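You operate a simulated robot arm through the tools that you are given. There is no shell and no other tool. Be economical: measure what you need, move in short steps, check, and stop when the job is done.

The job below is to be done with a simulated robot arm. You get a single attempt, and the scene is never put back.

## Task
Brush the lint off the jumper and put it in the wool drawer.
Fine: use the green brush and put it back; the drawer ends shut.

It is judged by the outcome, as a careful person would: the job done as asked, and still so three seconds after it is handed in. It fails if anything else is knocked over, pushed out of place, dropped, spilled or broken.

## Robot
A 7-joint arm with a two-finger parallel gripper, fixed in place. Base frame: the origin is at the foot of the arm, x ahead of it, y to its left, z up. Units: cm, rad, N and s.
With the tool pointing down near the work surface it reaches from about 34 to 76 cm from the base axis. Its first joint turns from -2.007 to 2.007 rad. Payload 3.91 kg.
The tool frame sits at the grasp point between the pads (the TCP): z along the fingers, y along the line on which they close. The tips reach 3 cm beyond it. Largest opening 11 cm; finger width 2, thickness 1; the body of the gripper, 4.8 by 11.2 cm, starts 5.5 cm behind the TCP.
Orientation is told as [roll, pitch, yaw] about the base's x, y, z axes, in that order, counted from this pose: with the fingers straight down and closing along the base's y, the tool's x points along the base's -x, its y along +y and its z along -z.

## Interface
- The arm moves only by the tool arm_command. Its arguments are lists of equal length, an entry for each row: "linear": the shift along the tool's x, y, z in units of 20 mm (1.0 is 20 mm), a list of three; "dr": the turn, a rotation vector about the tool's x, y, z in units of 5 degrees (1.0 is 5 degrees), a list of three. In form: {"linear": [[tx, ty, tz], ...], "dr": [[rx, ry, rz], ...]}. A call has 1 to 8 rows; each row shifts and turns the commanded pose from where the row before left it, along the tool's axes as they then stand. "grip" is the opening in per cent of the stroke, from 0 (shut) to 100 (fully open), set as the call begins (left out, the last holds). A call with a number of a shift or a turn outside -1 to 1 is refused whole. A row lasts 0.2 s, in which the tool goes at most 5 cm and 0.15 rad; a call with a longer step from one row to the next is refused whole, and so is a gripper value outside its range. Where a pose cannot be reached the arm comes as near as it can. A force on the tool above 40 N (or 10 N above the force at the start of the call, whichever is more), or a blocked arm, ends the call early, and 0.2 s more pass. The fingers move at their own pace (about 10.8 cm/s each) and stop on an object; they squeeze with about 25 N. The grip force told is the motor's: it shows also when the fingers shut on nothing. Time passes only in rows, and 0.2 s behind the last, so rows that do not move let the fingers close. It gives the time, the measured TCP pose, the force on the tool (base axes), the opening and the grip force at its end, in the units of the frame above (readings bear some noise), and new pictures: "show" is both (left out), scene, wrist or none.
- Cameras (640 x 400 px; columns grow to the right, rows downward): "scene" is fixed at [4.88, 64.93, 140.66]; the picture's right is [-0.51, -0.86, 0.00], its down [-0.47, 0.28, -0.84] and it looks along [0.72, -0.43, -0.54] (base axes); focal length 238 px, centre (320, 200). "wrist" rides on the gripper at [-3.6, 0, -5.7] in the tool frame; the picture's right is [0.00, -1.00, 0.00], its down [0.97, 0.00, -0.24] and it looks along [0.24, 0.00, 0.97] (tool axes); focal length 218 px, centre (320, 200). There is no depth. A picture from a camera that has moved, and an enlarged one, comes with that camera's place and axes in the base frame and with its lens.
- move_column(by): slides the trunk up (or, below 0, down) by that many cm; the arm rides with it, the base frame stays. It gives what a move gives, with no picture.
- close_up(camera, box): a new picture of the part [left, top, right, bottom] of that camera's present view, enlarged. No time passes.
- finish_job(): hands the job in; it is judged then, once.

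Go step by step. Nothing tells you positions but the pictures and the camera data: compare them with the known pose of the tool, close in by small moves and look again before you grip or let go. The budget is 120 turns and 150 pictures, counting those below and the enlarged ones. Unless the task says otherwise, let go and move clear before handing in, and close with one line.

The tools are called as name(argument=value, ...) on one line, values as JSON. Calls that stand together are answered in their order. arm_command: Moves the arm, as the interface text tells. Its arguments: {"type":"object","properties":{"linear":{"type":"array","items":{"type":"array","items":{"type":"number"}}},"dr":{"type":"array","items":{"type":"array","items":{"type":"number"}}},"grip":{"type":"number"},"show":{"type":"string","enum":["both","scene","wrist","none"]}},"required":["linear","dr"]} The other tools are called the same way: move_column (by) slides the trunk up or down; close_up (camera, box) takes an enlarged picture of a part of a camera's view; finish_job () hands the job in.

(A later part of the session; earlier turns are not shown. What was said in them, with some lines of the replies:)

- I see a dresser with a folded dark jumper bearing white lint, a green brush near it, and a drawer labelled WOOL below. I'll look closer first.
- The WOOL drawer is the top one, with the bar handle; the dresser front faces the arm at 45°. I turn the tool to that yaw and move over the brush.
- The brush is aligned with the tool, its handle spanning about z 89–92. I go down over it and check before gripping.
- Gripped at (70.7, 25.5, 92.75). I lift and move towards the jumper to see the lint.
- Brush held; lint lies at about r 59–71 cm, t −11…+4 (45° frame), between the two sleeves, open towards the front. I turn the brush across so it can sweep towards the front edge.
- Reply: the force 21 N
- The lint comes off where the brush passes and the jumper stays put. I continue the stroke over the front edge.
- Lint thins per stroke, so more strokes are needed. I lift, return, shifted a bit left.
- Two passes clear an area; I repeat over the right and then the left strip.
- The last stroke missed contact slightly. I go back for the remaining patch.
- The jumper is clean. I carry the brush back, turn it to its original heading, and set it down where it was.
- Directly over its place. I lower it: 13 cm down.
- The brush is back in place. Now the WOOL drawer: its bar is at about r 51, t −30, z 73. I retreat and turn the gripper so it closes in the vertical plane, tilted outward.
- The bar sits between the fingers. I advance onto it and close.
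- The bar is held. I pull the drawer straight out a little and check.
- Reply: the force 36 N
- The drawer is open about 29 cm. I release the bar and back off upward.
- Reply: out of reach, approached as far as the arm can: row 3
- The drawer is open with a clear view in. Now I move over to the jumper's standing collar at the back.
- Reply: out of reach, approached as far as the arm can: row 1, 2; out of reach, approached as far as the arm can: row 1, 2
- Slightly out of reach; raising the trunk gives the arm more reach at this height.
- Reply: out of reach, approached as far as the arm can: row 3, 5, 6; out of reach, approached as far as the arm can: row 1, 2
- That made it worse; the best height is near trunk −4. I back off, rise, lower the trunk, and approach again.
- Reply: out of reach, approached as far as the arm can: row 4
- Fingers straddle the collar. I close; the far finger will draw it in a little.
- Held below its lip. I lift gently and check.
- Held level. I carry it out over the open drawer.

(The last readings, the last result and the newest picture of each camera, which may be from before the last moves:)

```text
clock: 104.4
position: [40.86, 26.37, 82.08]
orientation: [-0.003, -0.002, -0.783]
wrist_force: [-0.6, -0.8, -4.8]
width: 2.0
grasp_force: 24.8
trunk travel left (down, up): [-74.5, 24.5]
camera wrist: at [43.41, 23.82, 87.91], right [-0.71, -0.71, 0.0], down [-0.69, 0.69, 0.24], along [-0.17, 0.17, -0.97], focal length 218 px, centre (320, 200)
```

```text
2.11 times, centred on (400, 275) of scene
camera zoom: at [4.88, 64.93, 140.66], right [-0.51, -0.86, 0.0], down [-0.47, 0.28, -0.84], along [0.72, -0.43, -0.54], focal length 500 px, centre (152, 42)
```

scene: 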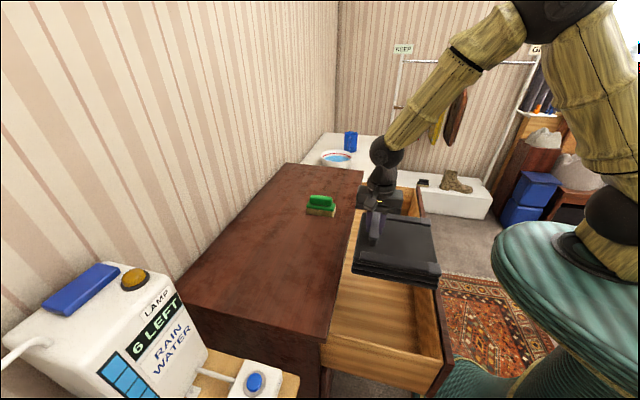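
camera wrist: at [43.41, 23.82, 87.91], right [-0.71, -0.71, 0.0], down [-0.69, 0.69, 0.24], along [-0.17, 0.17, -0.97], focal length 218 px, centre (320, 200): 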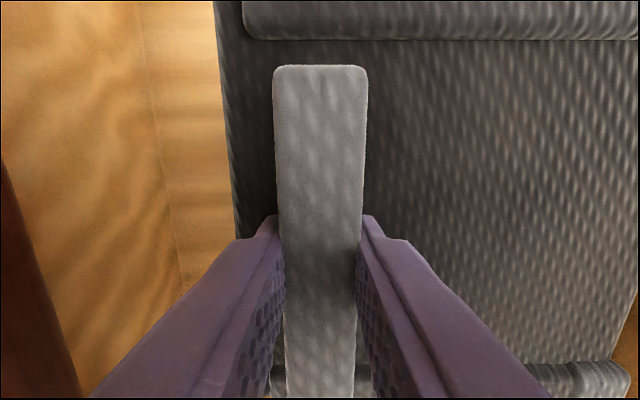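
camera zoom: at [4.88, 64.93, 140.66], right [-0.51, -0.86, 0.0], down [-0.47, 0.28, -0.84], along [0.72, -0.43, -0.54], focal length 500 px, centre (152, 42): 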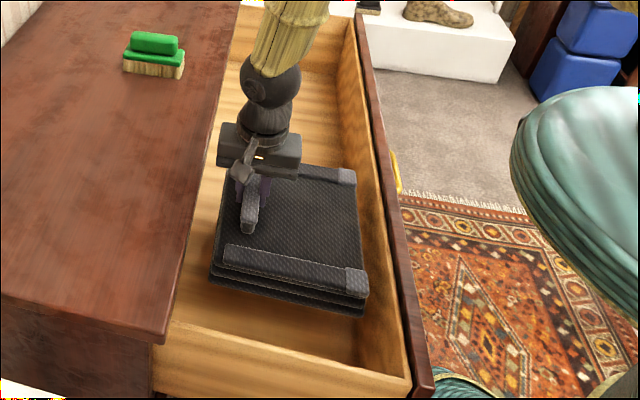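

arm_command(linear=[[0, 0, 1], [0, 0, 1], [0, 0, 0.5], [0, 0, 0.5], [0, 0, 0.4]], dr=[[0, 0, 0], [0, 0, 0], [0, 0, 0], [0, 0, 0], [0, 0, 0]], show="wrist")

close_up(camera="scene", box=[320, 180, 480, 370])

```text
clock: 105.6
position: [40.87, 26.38, 75.44]
orientation: [0.001, 0.001, -0.785]
wrist_force: [-0.1, -0.8, -5.3]
width: 1.99
grasp_force: 24.8
trunk travel left (down, up): [-74.5, 24.5]
camera wrist: at [43.37, 23.73, 81.15], right [-0.71, -0.71, 0.0], down [-0.69, 0.69, 0.24], along [-0.17, 0.17, -0.97], focal length 218 px, centre (320, 200)
```

wrist: 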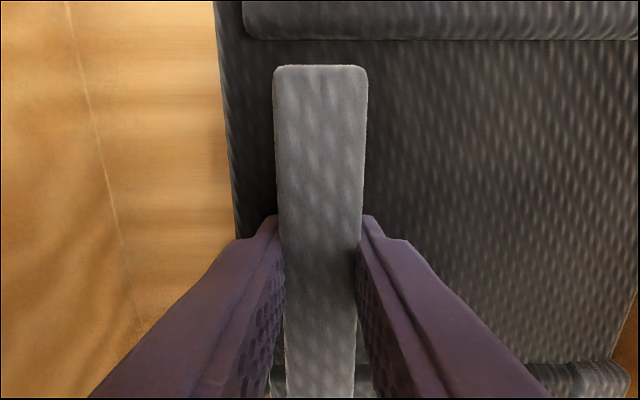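

```text
2.11 times, centred on (400, 275) of scene
camera zoom: at [4.88, 64.93, 140.66], right [-0.51, -0.86, 0.0], down [-0.47, 0.28, -0.84], along [0.72, -0.43, -0.54], focal length 500 px, centre (152, 42)
```

zoom: 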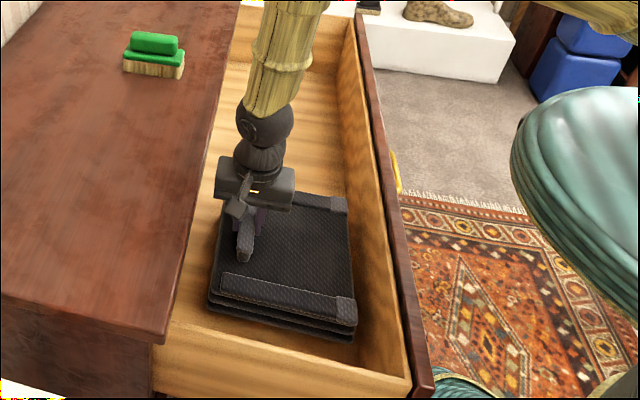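

arm_command(linear=[[0, 0, 0.3], [0, 0, 0.3], [0, 0, 0.3], [0, 0, 0.2], [0, 0, 0.2], [0, 0, 0.2]], dr=[[0, 0, 0], [0, 0, 0], [0, 0, 0], [0, 0, 0], [0, 0, 0], [0, 0, 0]], show="none")

close_up(camera="scene", box=[320, 180, 480, 370])

```text
clock: 107.0
position: [40.77, 26.3, 72.4]
orientation: [0.0, 0.001, -0.786]
wrist_force: [-0.2, 0.1, -4.7]
width: 1.99
grasp_force: 25.1
trunk travel left (down, up): [-74.5, 24.5]
```

```text
2.11 times, centred on (400, 275) of scene
camera zoom: at [4.88, 64.93, 140.66], right [-0.51, -0.86, 0.0], down [-0.47, 0.28, -0.84], along [0.72, -0.43, -0.54], focal length 500 px, centre (152, 42)
```

zoom: 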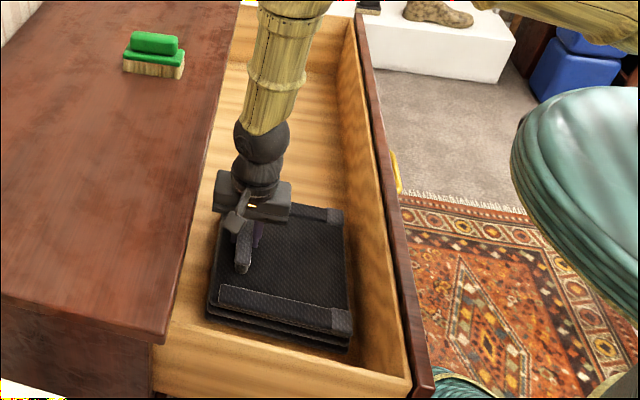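

arm_command(linear=[[0, 0, 0.15], [0, 0, 0.15], [0, 0, 0.15], [0, 0, 0.15], [0, 0, 0.15]], dr=[[0, 0, 0], [0, 0, 0], [0, 0, 0], [0, 0, 0], [0, 0, 0]], show="none")

close_up(camera="scene", box=[320, 220, 460, 370])

```text
clock: 108.2
position: [40.76, 26.22, 70.98]
orientation: [0.004, -0.001, -0.783]
wrist_force: [3.5, 2.2, 31.7]
width: 1.98
grasp_force: 25.5
trunk travel left (down, up): [-74.5, 24.5]
```

```text
2.67 times, centred on (390, 295) of scene
camera zoom: at [4.88, 64.93, 140.66], right [-0.51, -0.86, 0.0], down [-0.47, 0.28, -0.84], along [0.72, -0.43, -0.54], focal length 634 px, centre (133, -53)
```

zoom: 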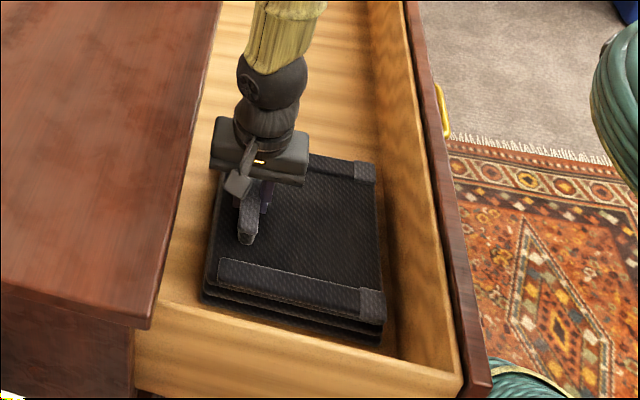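

It rests on the drawer floor. I release and rise straight up.

arm_command(linear=[[0, 0, -0.1], [0, 0, 0]], dr=[[0, 0, 0], [0, 0, 0]], show="none")

arm_command(linear=[[0, 0, 0], [0, 0, 0], [0, 0, 0], [0, 0, -0.3], [0, 0, -0.5], [0, 0, -1]], dr=[[0, 0, 0], [0, 0, 0], [0, 0, 0], [0, 0, 0], [0, 0, 0], [0, 0, 0]], grip=50, show="wrist")

close_up(camera="scene", box=[320, 220, 460, 370])

```text
clock: 108.8
position: [40.81, 26.34, 71.04]
orientation: [0.001, -0.001, -0.788]
wrist_force: [4.3, 4.0, 9.7]
width: 1.99
grasp_force: 25.1
trunk travel left (down, up): [-74.5, 24.5]
```

```text
clock: 110.2
position: [40.77, 26.41, 74.62]
orientation: [-0.001, 0.001, -0.786]
wrist_force: [0.0, 0.5, 0.1]
width: 5.5
grasp_force: 0.1
trunk travel left (down, up): [-74.5, 24.5]
camera wrist: at [43.34, 23.78, 80.41], right [-0.71, -0.71, 0.0], down [-0.69, 0.69, 0.24], along [-0.17, 0.17, -0.97], focal length 218 px, centre (320, 200)
```

wrist: 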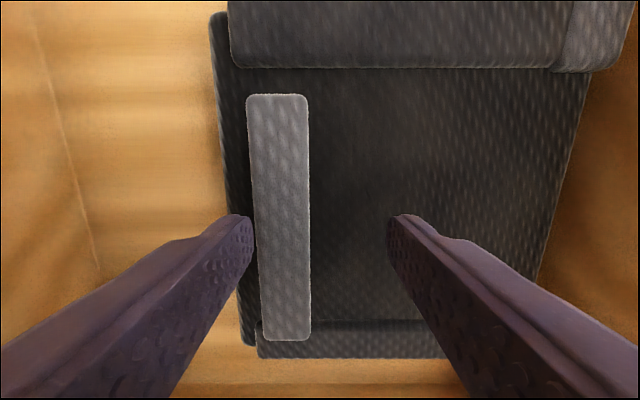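

```text
2.67 times, centred on (390, 295) of scene
camera zoom: at [4.88, 64.93, 140.66], right [-0.51, -0.86, 0.0], down [-0.47, 0.28, -0.84], along [0.72, -0.43, -0.54], focal length 634 px, centre (133, -53)
```

zoom: 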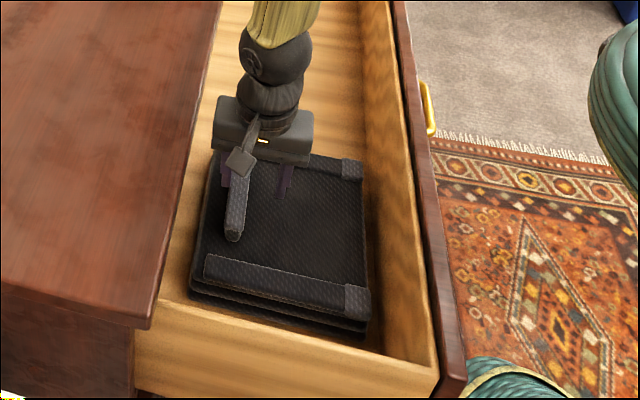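

arm_command(linear=[[0, 0, -1], [0, 0, -1], [0, 0, -1], [0, 0, -1], [0, 0, -1], [0, 0, -1], [0, 0, -1], [0, 0, -1]], dr=[[0, 0, 0], [0, 0, 0], [0, 0, 0], [0, 0, 0], [0, 0, 0], [0, 0, 0], [0, 0, 0], [0, 0, 0]], show="none")

arm_command(linear=[[0, 0, -1], [0, 0, -1], [0, 0, -1], [0, 0, -1], [0, 0, -1], [0, 0, -1], [0, 0, -0.5]], dr=[[0, 0, 0], [0, 0, 0], [0, 0, 0], [0, 0, 0], [0, 0, 0], [0, 0, 0], [0, 0, 0]], show="both")

```text
clock: 112.0
position: [40.58, 26.37, 90.89]
orientation: [0.001, 0.0, -0.784]
wrist_force: [0.0, 0.6, 0.1]
width: 5.51
grasp_force: 0.1
trunk travel left (down, up): [-74.5, 24.5]
```

```text
clock: 113.6
position: [40.59, 26.35, 103.64]
orientation: [0.0, -0.001, -0.785]
wrist_force: [-0.5, 0.2, 0.2]
width: 5.53
grasp_force: 0.0
trunk travel left (down, up): [-74.5, 24.5]
camera wrist: at [43.2, 23.7, 109.42], right [-0.71, -0.71, 0.0], down [-0.69, 0.69, 0.24], along [-0.17, 0.17, -0.97], focal length 218 px, centre (320, 200)
```

scene: 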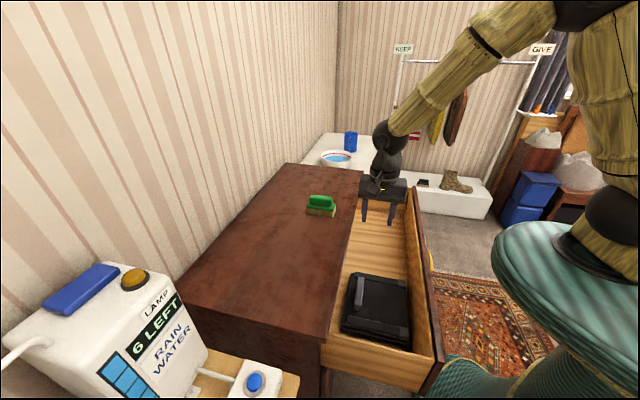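
wrist: 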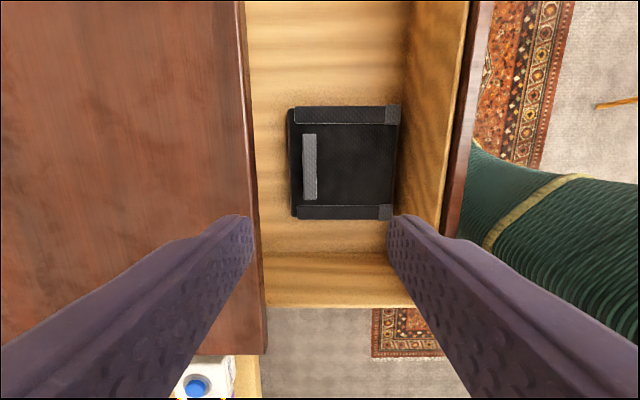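

The jumper lies flat inside. Now I return to the handle to close the drawer, retracing the earlier path.

arm_command(linear=[[-1, -0.2, -0.3], [-1, -0.2, -0.3], [-1, -0.2, -0.3], [-1, -0.2, -0.3], [-1, -0.2, -0.3], [-1, -0.2, -0.3], [-1, -0.2, -0.3], [-1, -0.2, -0.3]], dr=[[0, 0, 0], [0, 0, 0], [0, 0, 0], [0, 0, 0], [0, 0, 0], [0, 0, 0], [0, 0, 0], [0, 0, 0]], grip=40, show="none")

arm_command(linear=[[-1, 0, 0], [-1, 0, 0], [-0.3, 0, 0], [0, 0, 0], [0, 0, 0], [0, 0, 0]], dr=[[0, 0, 0], [-1, 0, 0], [-1, 0, 0], [-1, 0, 0], [-1, 0, 0], [-1, 0, 0]], show="none")

arm_command(linear=[[0, -1, 0], [0, -1, 0], [0, -1, 0], [0, -1, 0], [0, -1, 0], [0, -1, 0]], dr=[[-1, 0, 0], [-1, 0, 0], [-1, 0, 0], [-1, 0, 0], [0, 0, 0], [0, 0, 0]], show="both")

```text
clock: 115.4
position: [49.88, 12.75, 108.63]
orientation: [0.0, -0.001, -0.784]
wrist_force: [0.2, -0.3, 0.2]
width: 4.42
grasp_force: 0.1
trunk travel left (down, up): [-74.5, 24.5]
```

```text
clock: 116.8
position: [53.03, 9.47, 108.6]
orientation: [0.439, -0.001, -0.785]
wrist_force: [0.6, -0.1, 0.0]
width: 4.41
grasp_force: 0.1
trunk travel left (down, up): [-74.5, 24.5]
```

```text
clock: 118.2
position: [46.41, 2.69, 101.44]
orientation: [0.785, 0.001, -0.785]
wrist_force: [0.2, 0.6, 0.0]
width: 4.39
grasp_force: 0.0
trunk travel left (down, up): [-74.5, 24.5]
camera wrist: at [46.13, -2.75, 105.48], right [-0.5, -0.5, -0.71], down [-0.81, 0.57, 0.17], along [0.32, 0.66, -0.69], focal length 218 px, centre (320, 200)
```

scene: 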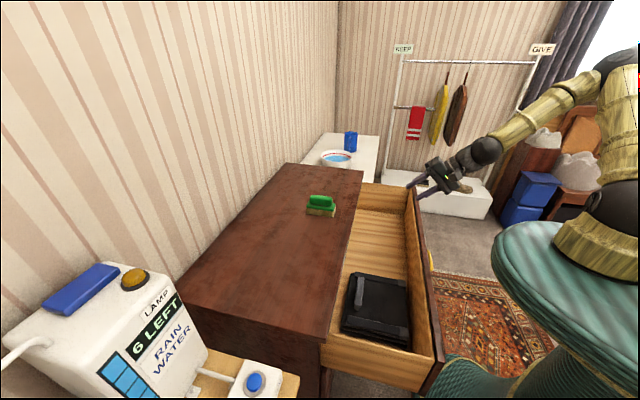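
wrist: 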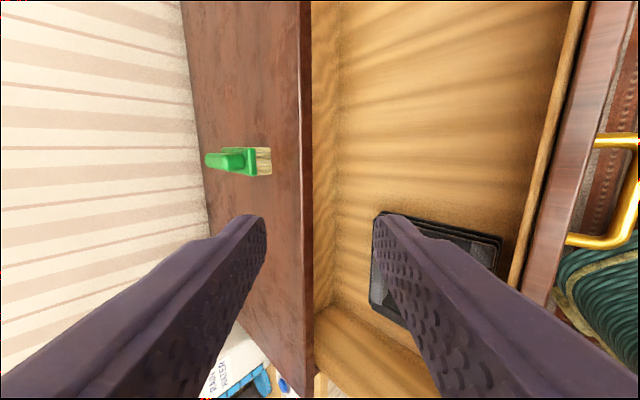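

arm_command(linear=[[0, -1, 0], [0, -1, 0], [0, -1, 0], [0, -1, 0], [0, -1, 0], [0, -1, 0], [0, -1, 0], [0, -1, 0]], dr=[[0, 0, 0], [0, 0, 0], [0, 0, 0], [0, 0, 0], [0, 0, 0], [0, 0, 0], [0, 0, 0], [0, 0, 0]], show="none")

arm_command(linear=[[0, -1, 0], [0, -1, 0]], dr=[[0, 0, 0], [0, 0, 0]], show="wrist")

```text
clock: 120.0
position: [38.51, -5.28, 89.97]
orientation: [0.786, -0.001, -0.783]
wrist_force: [0.1, 0.6, -0.5]
width: 4.41
grasp_force: 0.1
trunk travel left (down, up): [-74.5, 24.5]
```

```text
clock: 120.6
position: [36.23, -7.27, 87.27]
orientation: [0.785, 0.0, -0.784]
wrist_force: [0.4, -0.6, 0.0]
width: 4.41
grasp_force: 0.0
trunk travel left (down, up): [-74.5, 24.5]
camera wrist: at [36.06, -12.68, 91.3], right [-0.5, -0.5, -0.71], down [-0.81, 0.57, 0.17], along [0.31, 0.66, -0.69], focal length 218 px, centre (320, 200)
```

wrist: 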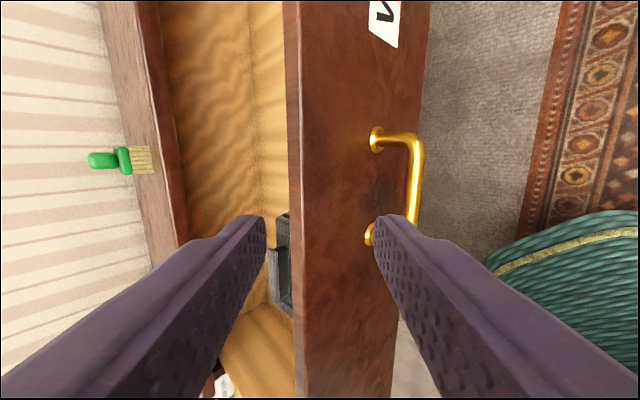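

arm_command(linear=[[-0.1, -1, 0.84], [-0.1, -1, 0.84], [0, -1, 0.84], [0, -1, 0.84], [0, 0, 0]], dr=[[0, 0, 0], [0, 0, 0], [0, 0, 0], [0, 0, 0], [0, 0, 0]], show="wrist")

```text
clock: 121.8
position: [35.98, -8.1, 76.81]
orientation: [0.786, -0.001, -0.784]
wrist_force: [-0.4, -0.3, -1.5]
width: 4.4
grasp_force: 0.0
trunk travel left (down, up): [-74.5, 24.5]
camera wrist: at [35.74, -13.61, 80.93], right [-0.5, -0.5, -0.71], down [-0.81, 0.57, 0.17], along [0.31, 0.66, -0.69], focal length 218 px, centre (320, 200)
```

wrist: 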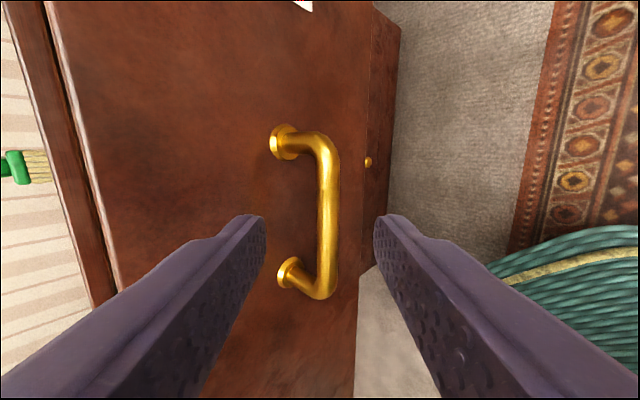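

arm_command(linear=[[0, -0.15, 0.7], [0, -0.1, 0.7], [0, -0.05, 0.7], [0, 0, 0.7], [0, 0, 0]], dr=[[0, 0, 0], [0, 0, 0], [0, 0, 0], [0, 0, 0], [0, 0, 0]], show="none")

arm_command(linear=[[0, 0, 0], [0, 0, 0], [0, 0, 0], [0, 0, 0]], dr=[[0, 0, 0], [0, 0, 0], [0, 0, 0], [0, 0, 0]], grip=0, show="wrist")

```text
clock: 123.0
position: [38.39, -5.6, 72.54]
orientation: [0.785, -0.001, -0.786]
wrist_force: [-0.5, 0.1, 0.3]
width: 4.38
grasp_force: 0.0
trunk travel left (down, up): [-74.5, 24.5]
```

```text
clock: 124.0
position: [38.41, -5.53, 72.65]
orientation: [0.785, -0.001, -0.785]
wrist_force: [2.8, -0.7, 8.9]
width: 1.38
grasp_force: 45.6
trunk travel left (down, up): [-74.5, 24.5]
camera wrist: at [38.21, -11.02, 76.63], right [-0.5, -0.5, -0.71], down [-0.81, 0.57, 0.17], along [0.32, 0.66, -0.69], focal length 218 px, centre (320, 200)
```

wrist: 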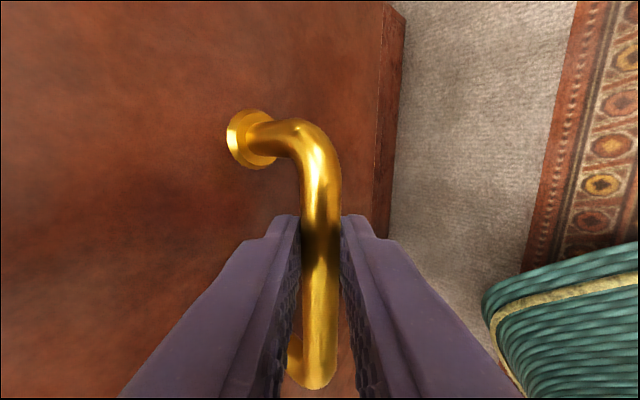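

Gripped again. I push the drawer shut steadily.

arm_command(linear=[[0, 0.3, 0.3], [0, 0.5, 0.5], [0, 0.5, 0.5], [0, 0.5, 0.5], [0, 0.5, 0.5], [0, 0.5, 0.5], [0, 0.5, 0.5], [0, 0.5, 0.5]], dr=[[0, 0, 0], [0, 0, 0], [0, 0, 0], [0, 0, 0], [0, 0, 0], [0, 0, 0], [0, 0, 0], [0, 0, 0]], show="scene")

```text
clock: 125.8
position: [46.02, 2.22, 72.59]
orientation: [0.787, 0.0, -0.784]
wrist_force: [-3.2, 4.8, 15.4]
width: 1.36
grasp_force: 45.5
trunk travel left (down, up): [-74.5, 24.5]
```

scene: 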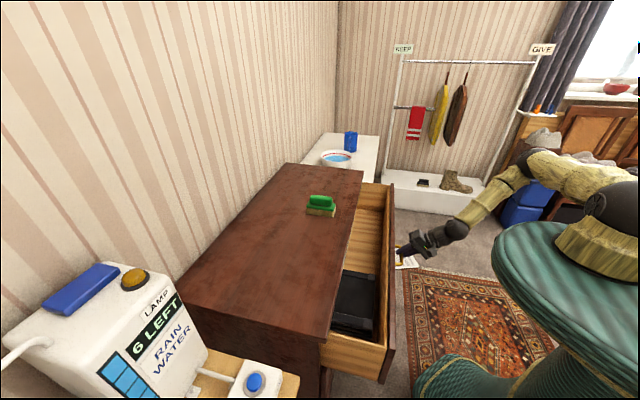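

arm_command(linear=[[0, 0.55, 0.45], [0, 0.5, 0.5], [0, 0.5, 0.5], [0, 0.5, 0.5], [0, 0.5, 0.5], [0, 0.5, 0.5], [0, 0.5, 0.5], [0, 0.5, 0.5]], dr=[[0, 0, 0], [0, 0, 0], [0, 0, 0], [0, 0, 0], [0, 0, 0], [0, 0, 0], [0, 0, 0], [0, 0, 0]], show="scene")

```text
clock: 127.6
position: [54.09, 10.16, 72.51]
orientation: [0.784, 0.0, -0.783]
wrist_force: [-6.8, 8.9, -10.6]
width: 1.38
grasp_force: 44.5
trunk travel left (down, up): [-74.5, 24.5]
```

scene: 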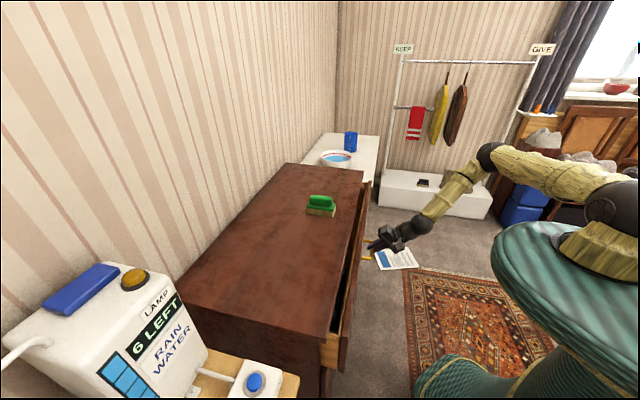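

arm_command(linear=[[0.08, 0.45, 0.5], [0, 0.5, 0.5], [0, 0.4, 0.4], [0, 0.3, 0.3]], dr=[[0, 0, 0], [0, 0, 0], [0, 0, 0], [0, 0, 0]], show="none")

arm_command(linear=[[0, 0.1, 0.1], [0, 0.1, 0.1], [0, 0, 0]], dr=[[0, 0, 0], [0, 0, 0], [0, 0, 0]], show="both")

close_up(camera="scene", box=[300, 160, 420, 400])

```text
clock: 128.6
position: [57.54, 13.53, 72.59]
orientation: [0.787, -0.002, -0.788]
wrist_force: [3.0, 2.3, 1.8]
width: 1.37
grasp_force: 45.0
trunk travel left (down, up): [-74.5, 24.5]
```

```text
clock: 129.4
position: [57.65, 13.64, 72.55]
orientation: [0.786, -0.002, -0.787]
wrist_force: [-4.5, -9.1, 2.2]
width: 1.38
grasp_force: 45.3
trunk travel left (down, up): [-74.5, 24.5]
camera wrist: at [57.4, 8.21, 76.64], right [-0.5, -0.5, -0.71], down [-0.81, 0.57, 0.17], along [0.32, 0.65, -0.69], focal length 218 px, centre (320, 200)
```

scene: 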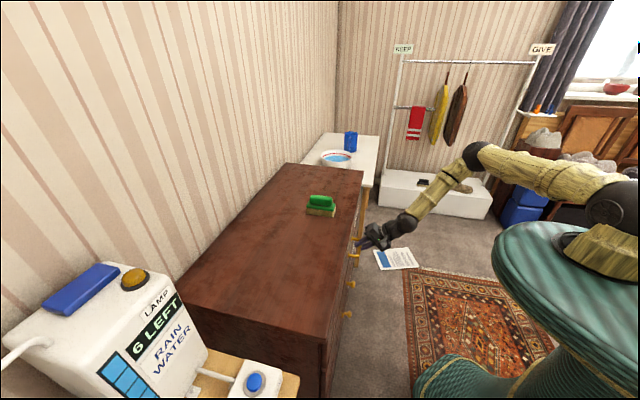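
wrist: 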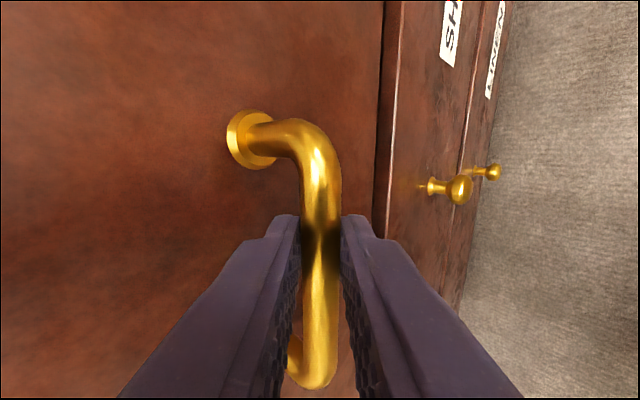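

```text
1.67 times, centred on (360, 280) of scene
camera zoom: at [4.88, 64.93, 140.66], right [-0.51, -0.86, 0.0], down [-0.47, 0.28, -0.84], along [0.72, -0.43, -0.54], focal length 396 px, centre (253, 67)
```

zoom: 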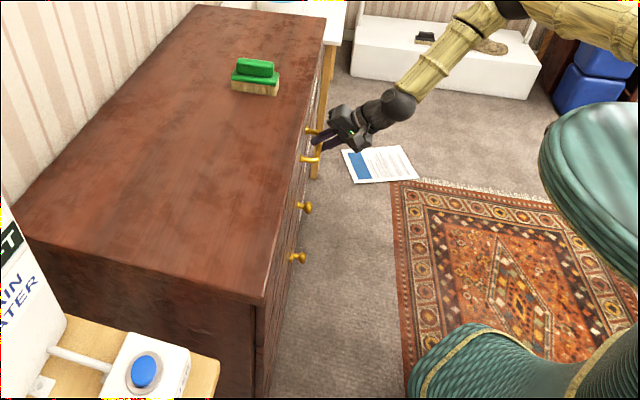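

The drawer is against its stop. I let go and back away.

arm_command(linear=[[0, 0, 0], [0, 0, 0], [0, 0, 0], [0, 0, -0.5], [0, 0, -0.7], [0, 0, -0.9], [0, 0, -1], [0, 0, -1]], dr=[[0, 0, 0], [0, 0, 0], [0, 0, 0], [0, 0, 0], [0, 0, 0], [0, 0, 0], [0, 0, 0], [0, 0, 0]], grip=40, show="none")

arm_command(linear=[[0, 0.6, -0.9], [0, 0.6, -0.9], [0, 0.6, -0.9], [0, 0.6, -0.9], [0, 0.6, -0.9], [0, 0.6, -0.9], [0, 0.6, -0.9], [0, 0.6, -0.9]], dr=[[0, 0, 0], [0, 0, 0], [0, 0, 0], [0, 0, 0], [0, 0, 0], [0, 0, 0], [0, 0, 0], [0, 0, 0]], show="both")

close_up(camera="scene", box=[290, 160, 400, 400])

```text
clock: 131.2
position: [53.44, 9.75, 78.44]
orientation: [0.785, -0.001, -0.786]
wrist_force: [-0.3, -0.5, -0.4]
width: 4.38
grasp_force: 0.0
trunk travel left (down, up): [-74.5, 24.5]
```

```text
clock: 133.0
position: [51.1, 7.25, 95.26]
orientation: [0.784, 0.0, -0.783]
wrist_force: [-0.2, -0.1, 0.1]
width: 4.39
grasp_force: 0.0
trunk travel left (down, up): [-74.5, 24.5]
camera wrist: at [50.83, 1.83, 99.41], right [-0.5, -0.5, -0.71], down [-0.81, 0.57, 0.17], along [0.31, 0.66, -0.69], focal length 218 px, centre (320, 200)
```

scene: 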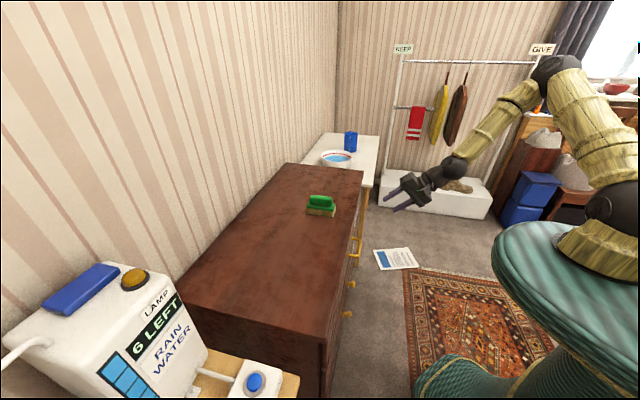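
wrist: 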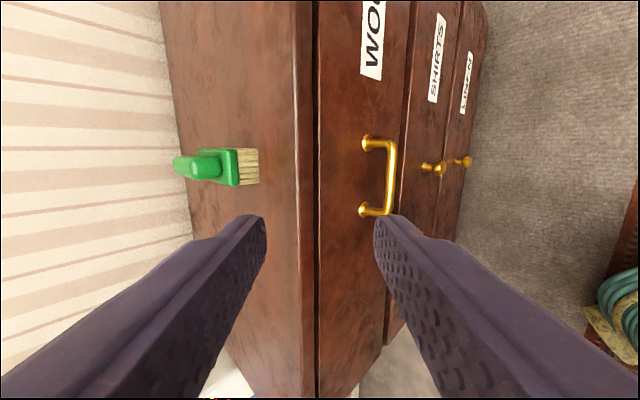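

```text
1.67 times, centred on (345, 280) of scene
camera zoom: at [4.88, 64.93, 140.66], right [-0.51, -0.86, 0.0], down [-0.47, 0.28, -0.84], along [0.72, -0.43, -0.54], focal length 396 px, centre (278, 67)
```

zoom: 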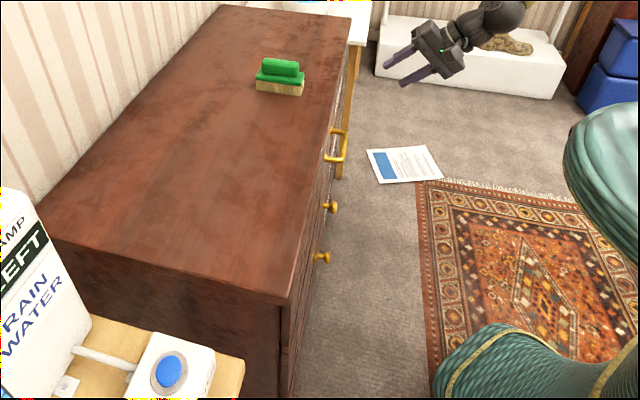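

The drawer is shut flush, the brush stands in its place, and the arm is clear. I hand in.

finish_job()

```text
The job is handed in.
```

The lint is brushed off the jumper, the green brush is back within about 2 mm of its original spot, and the jumper is lying flat in the wool drawer, which is shut.
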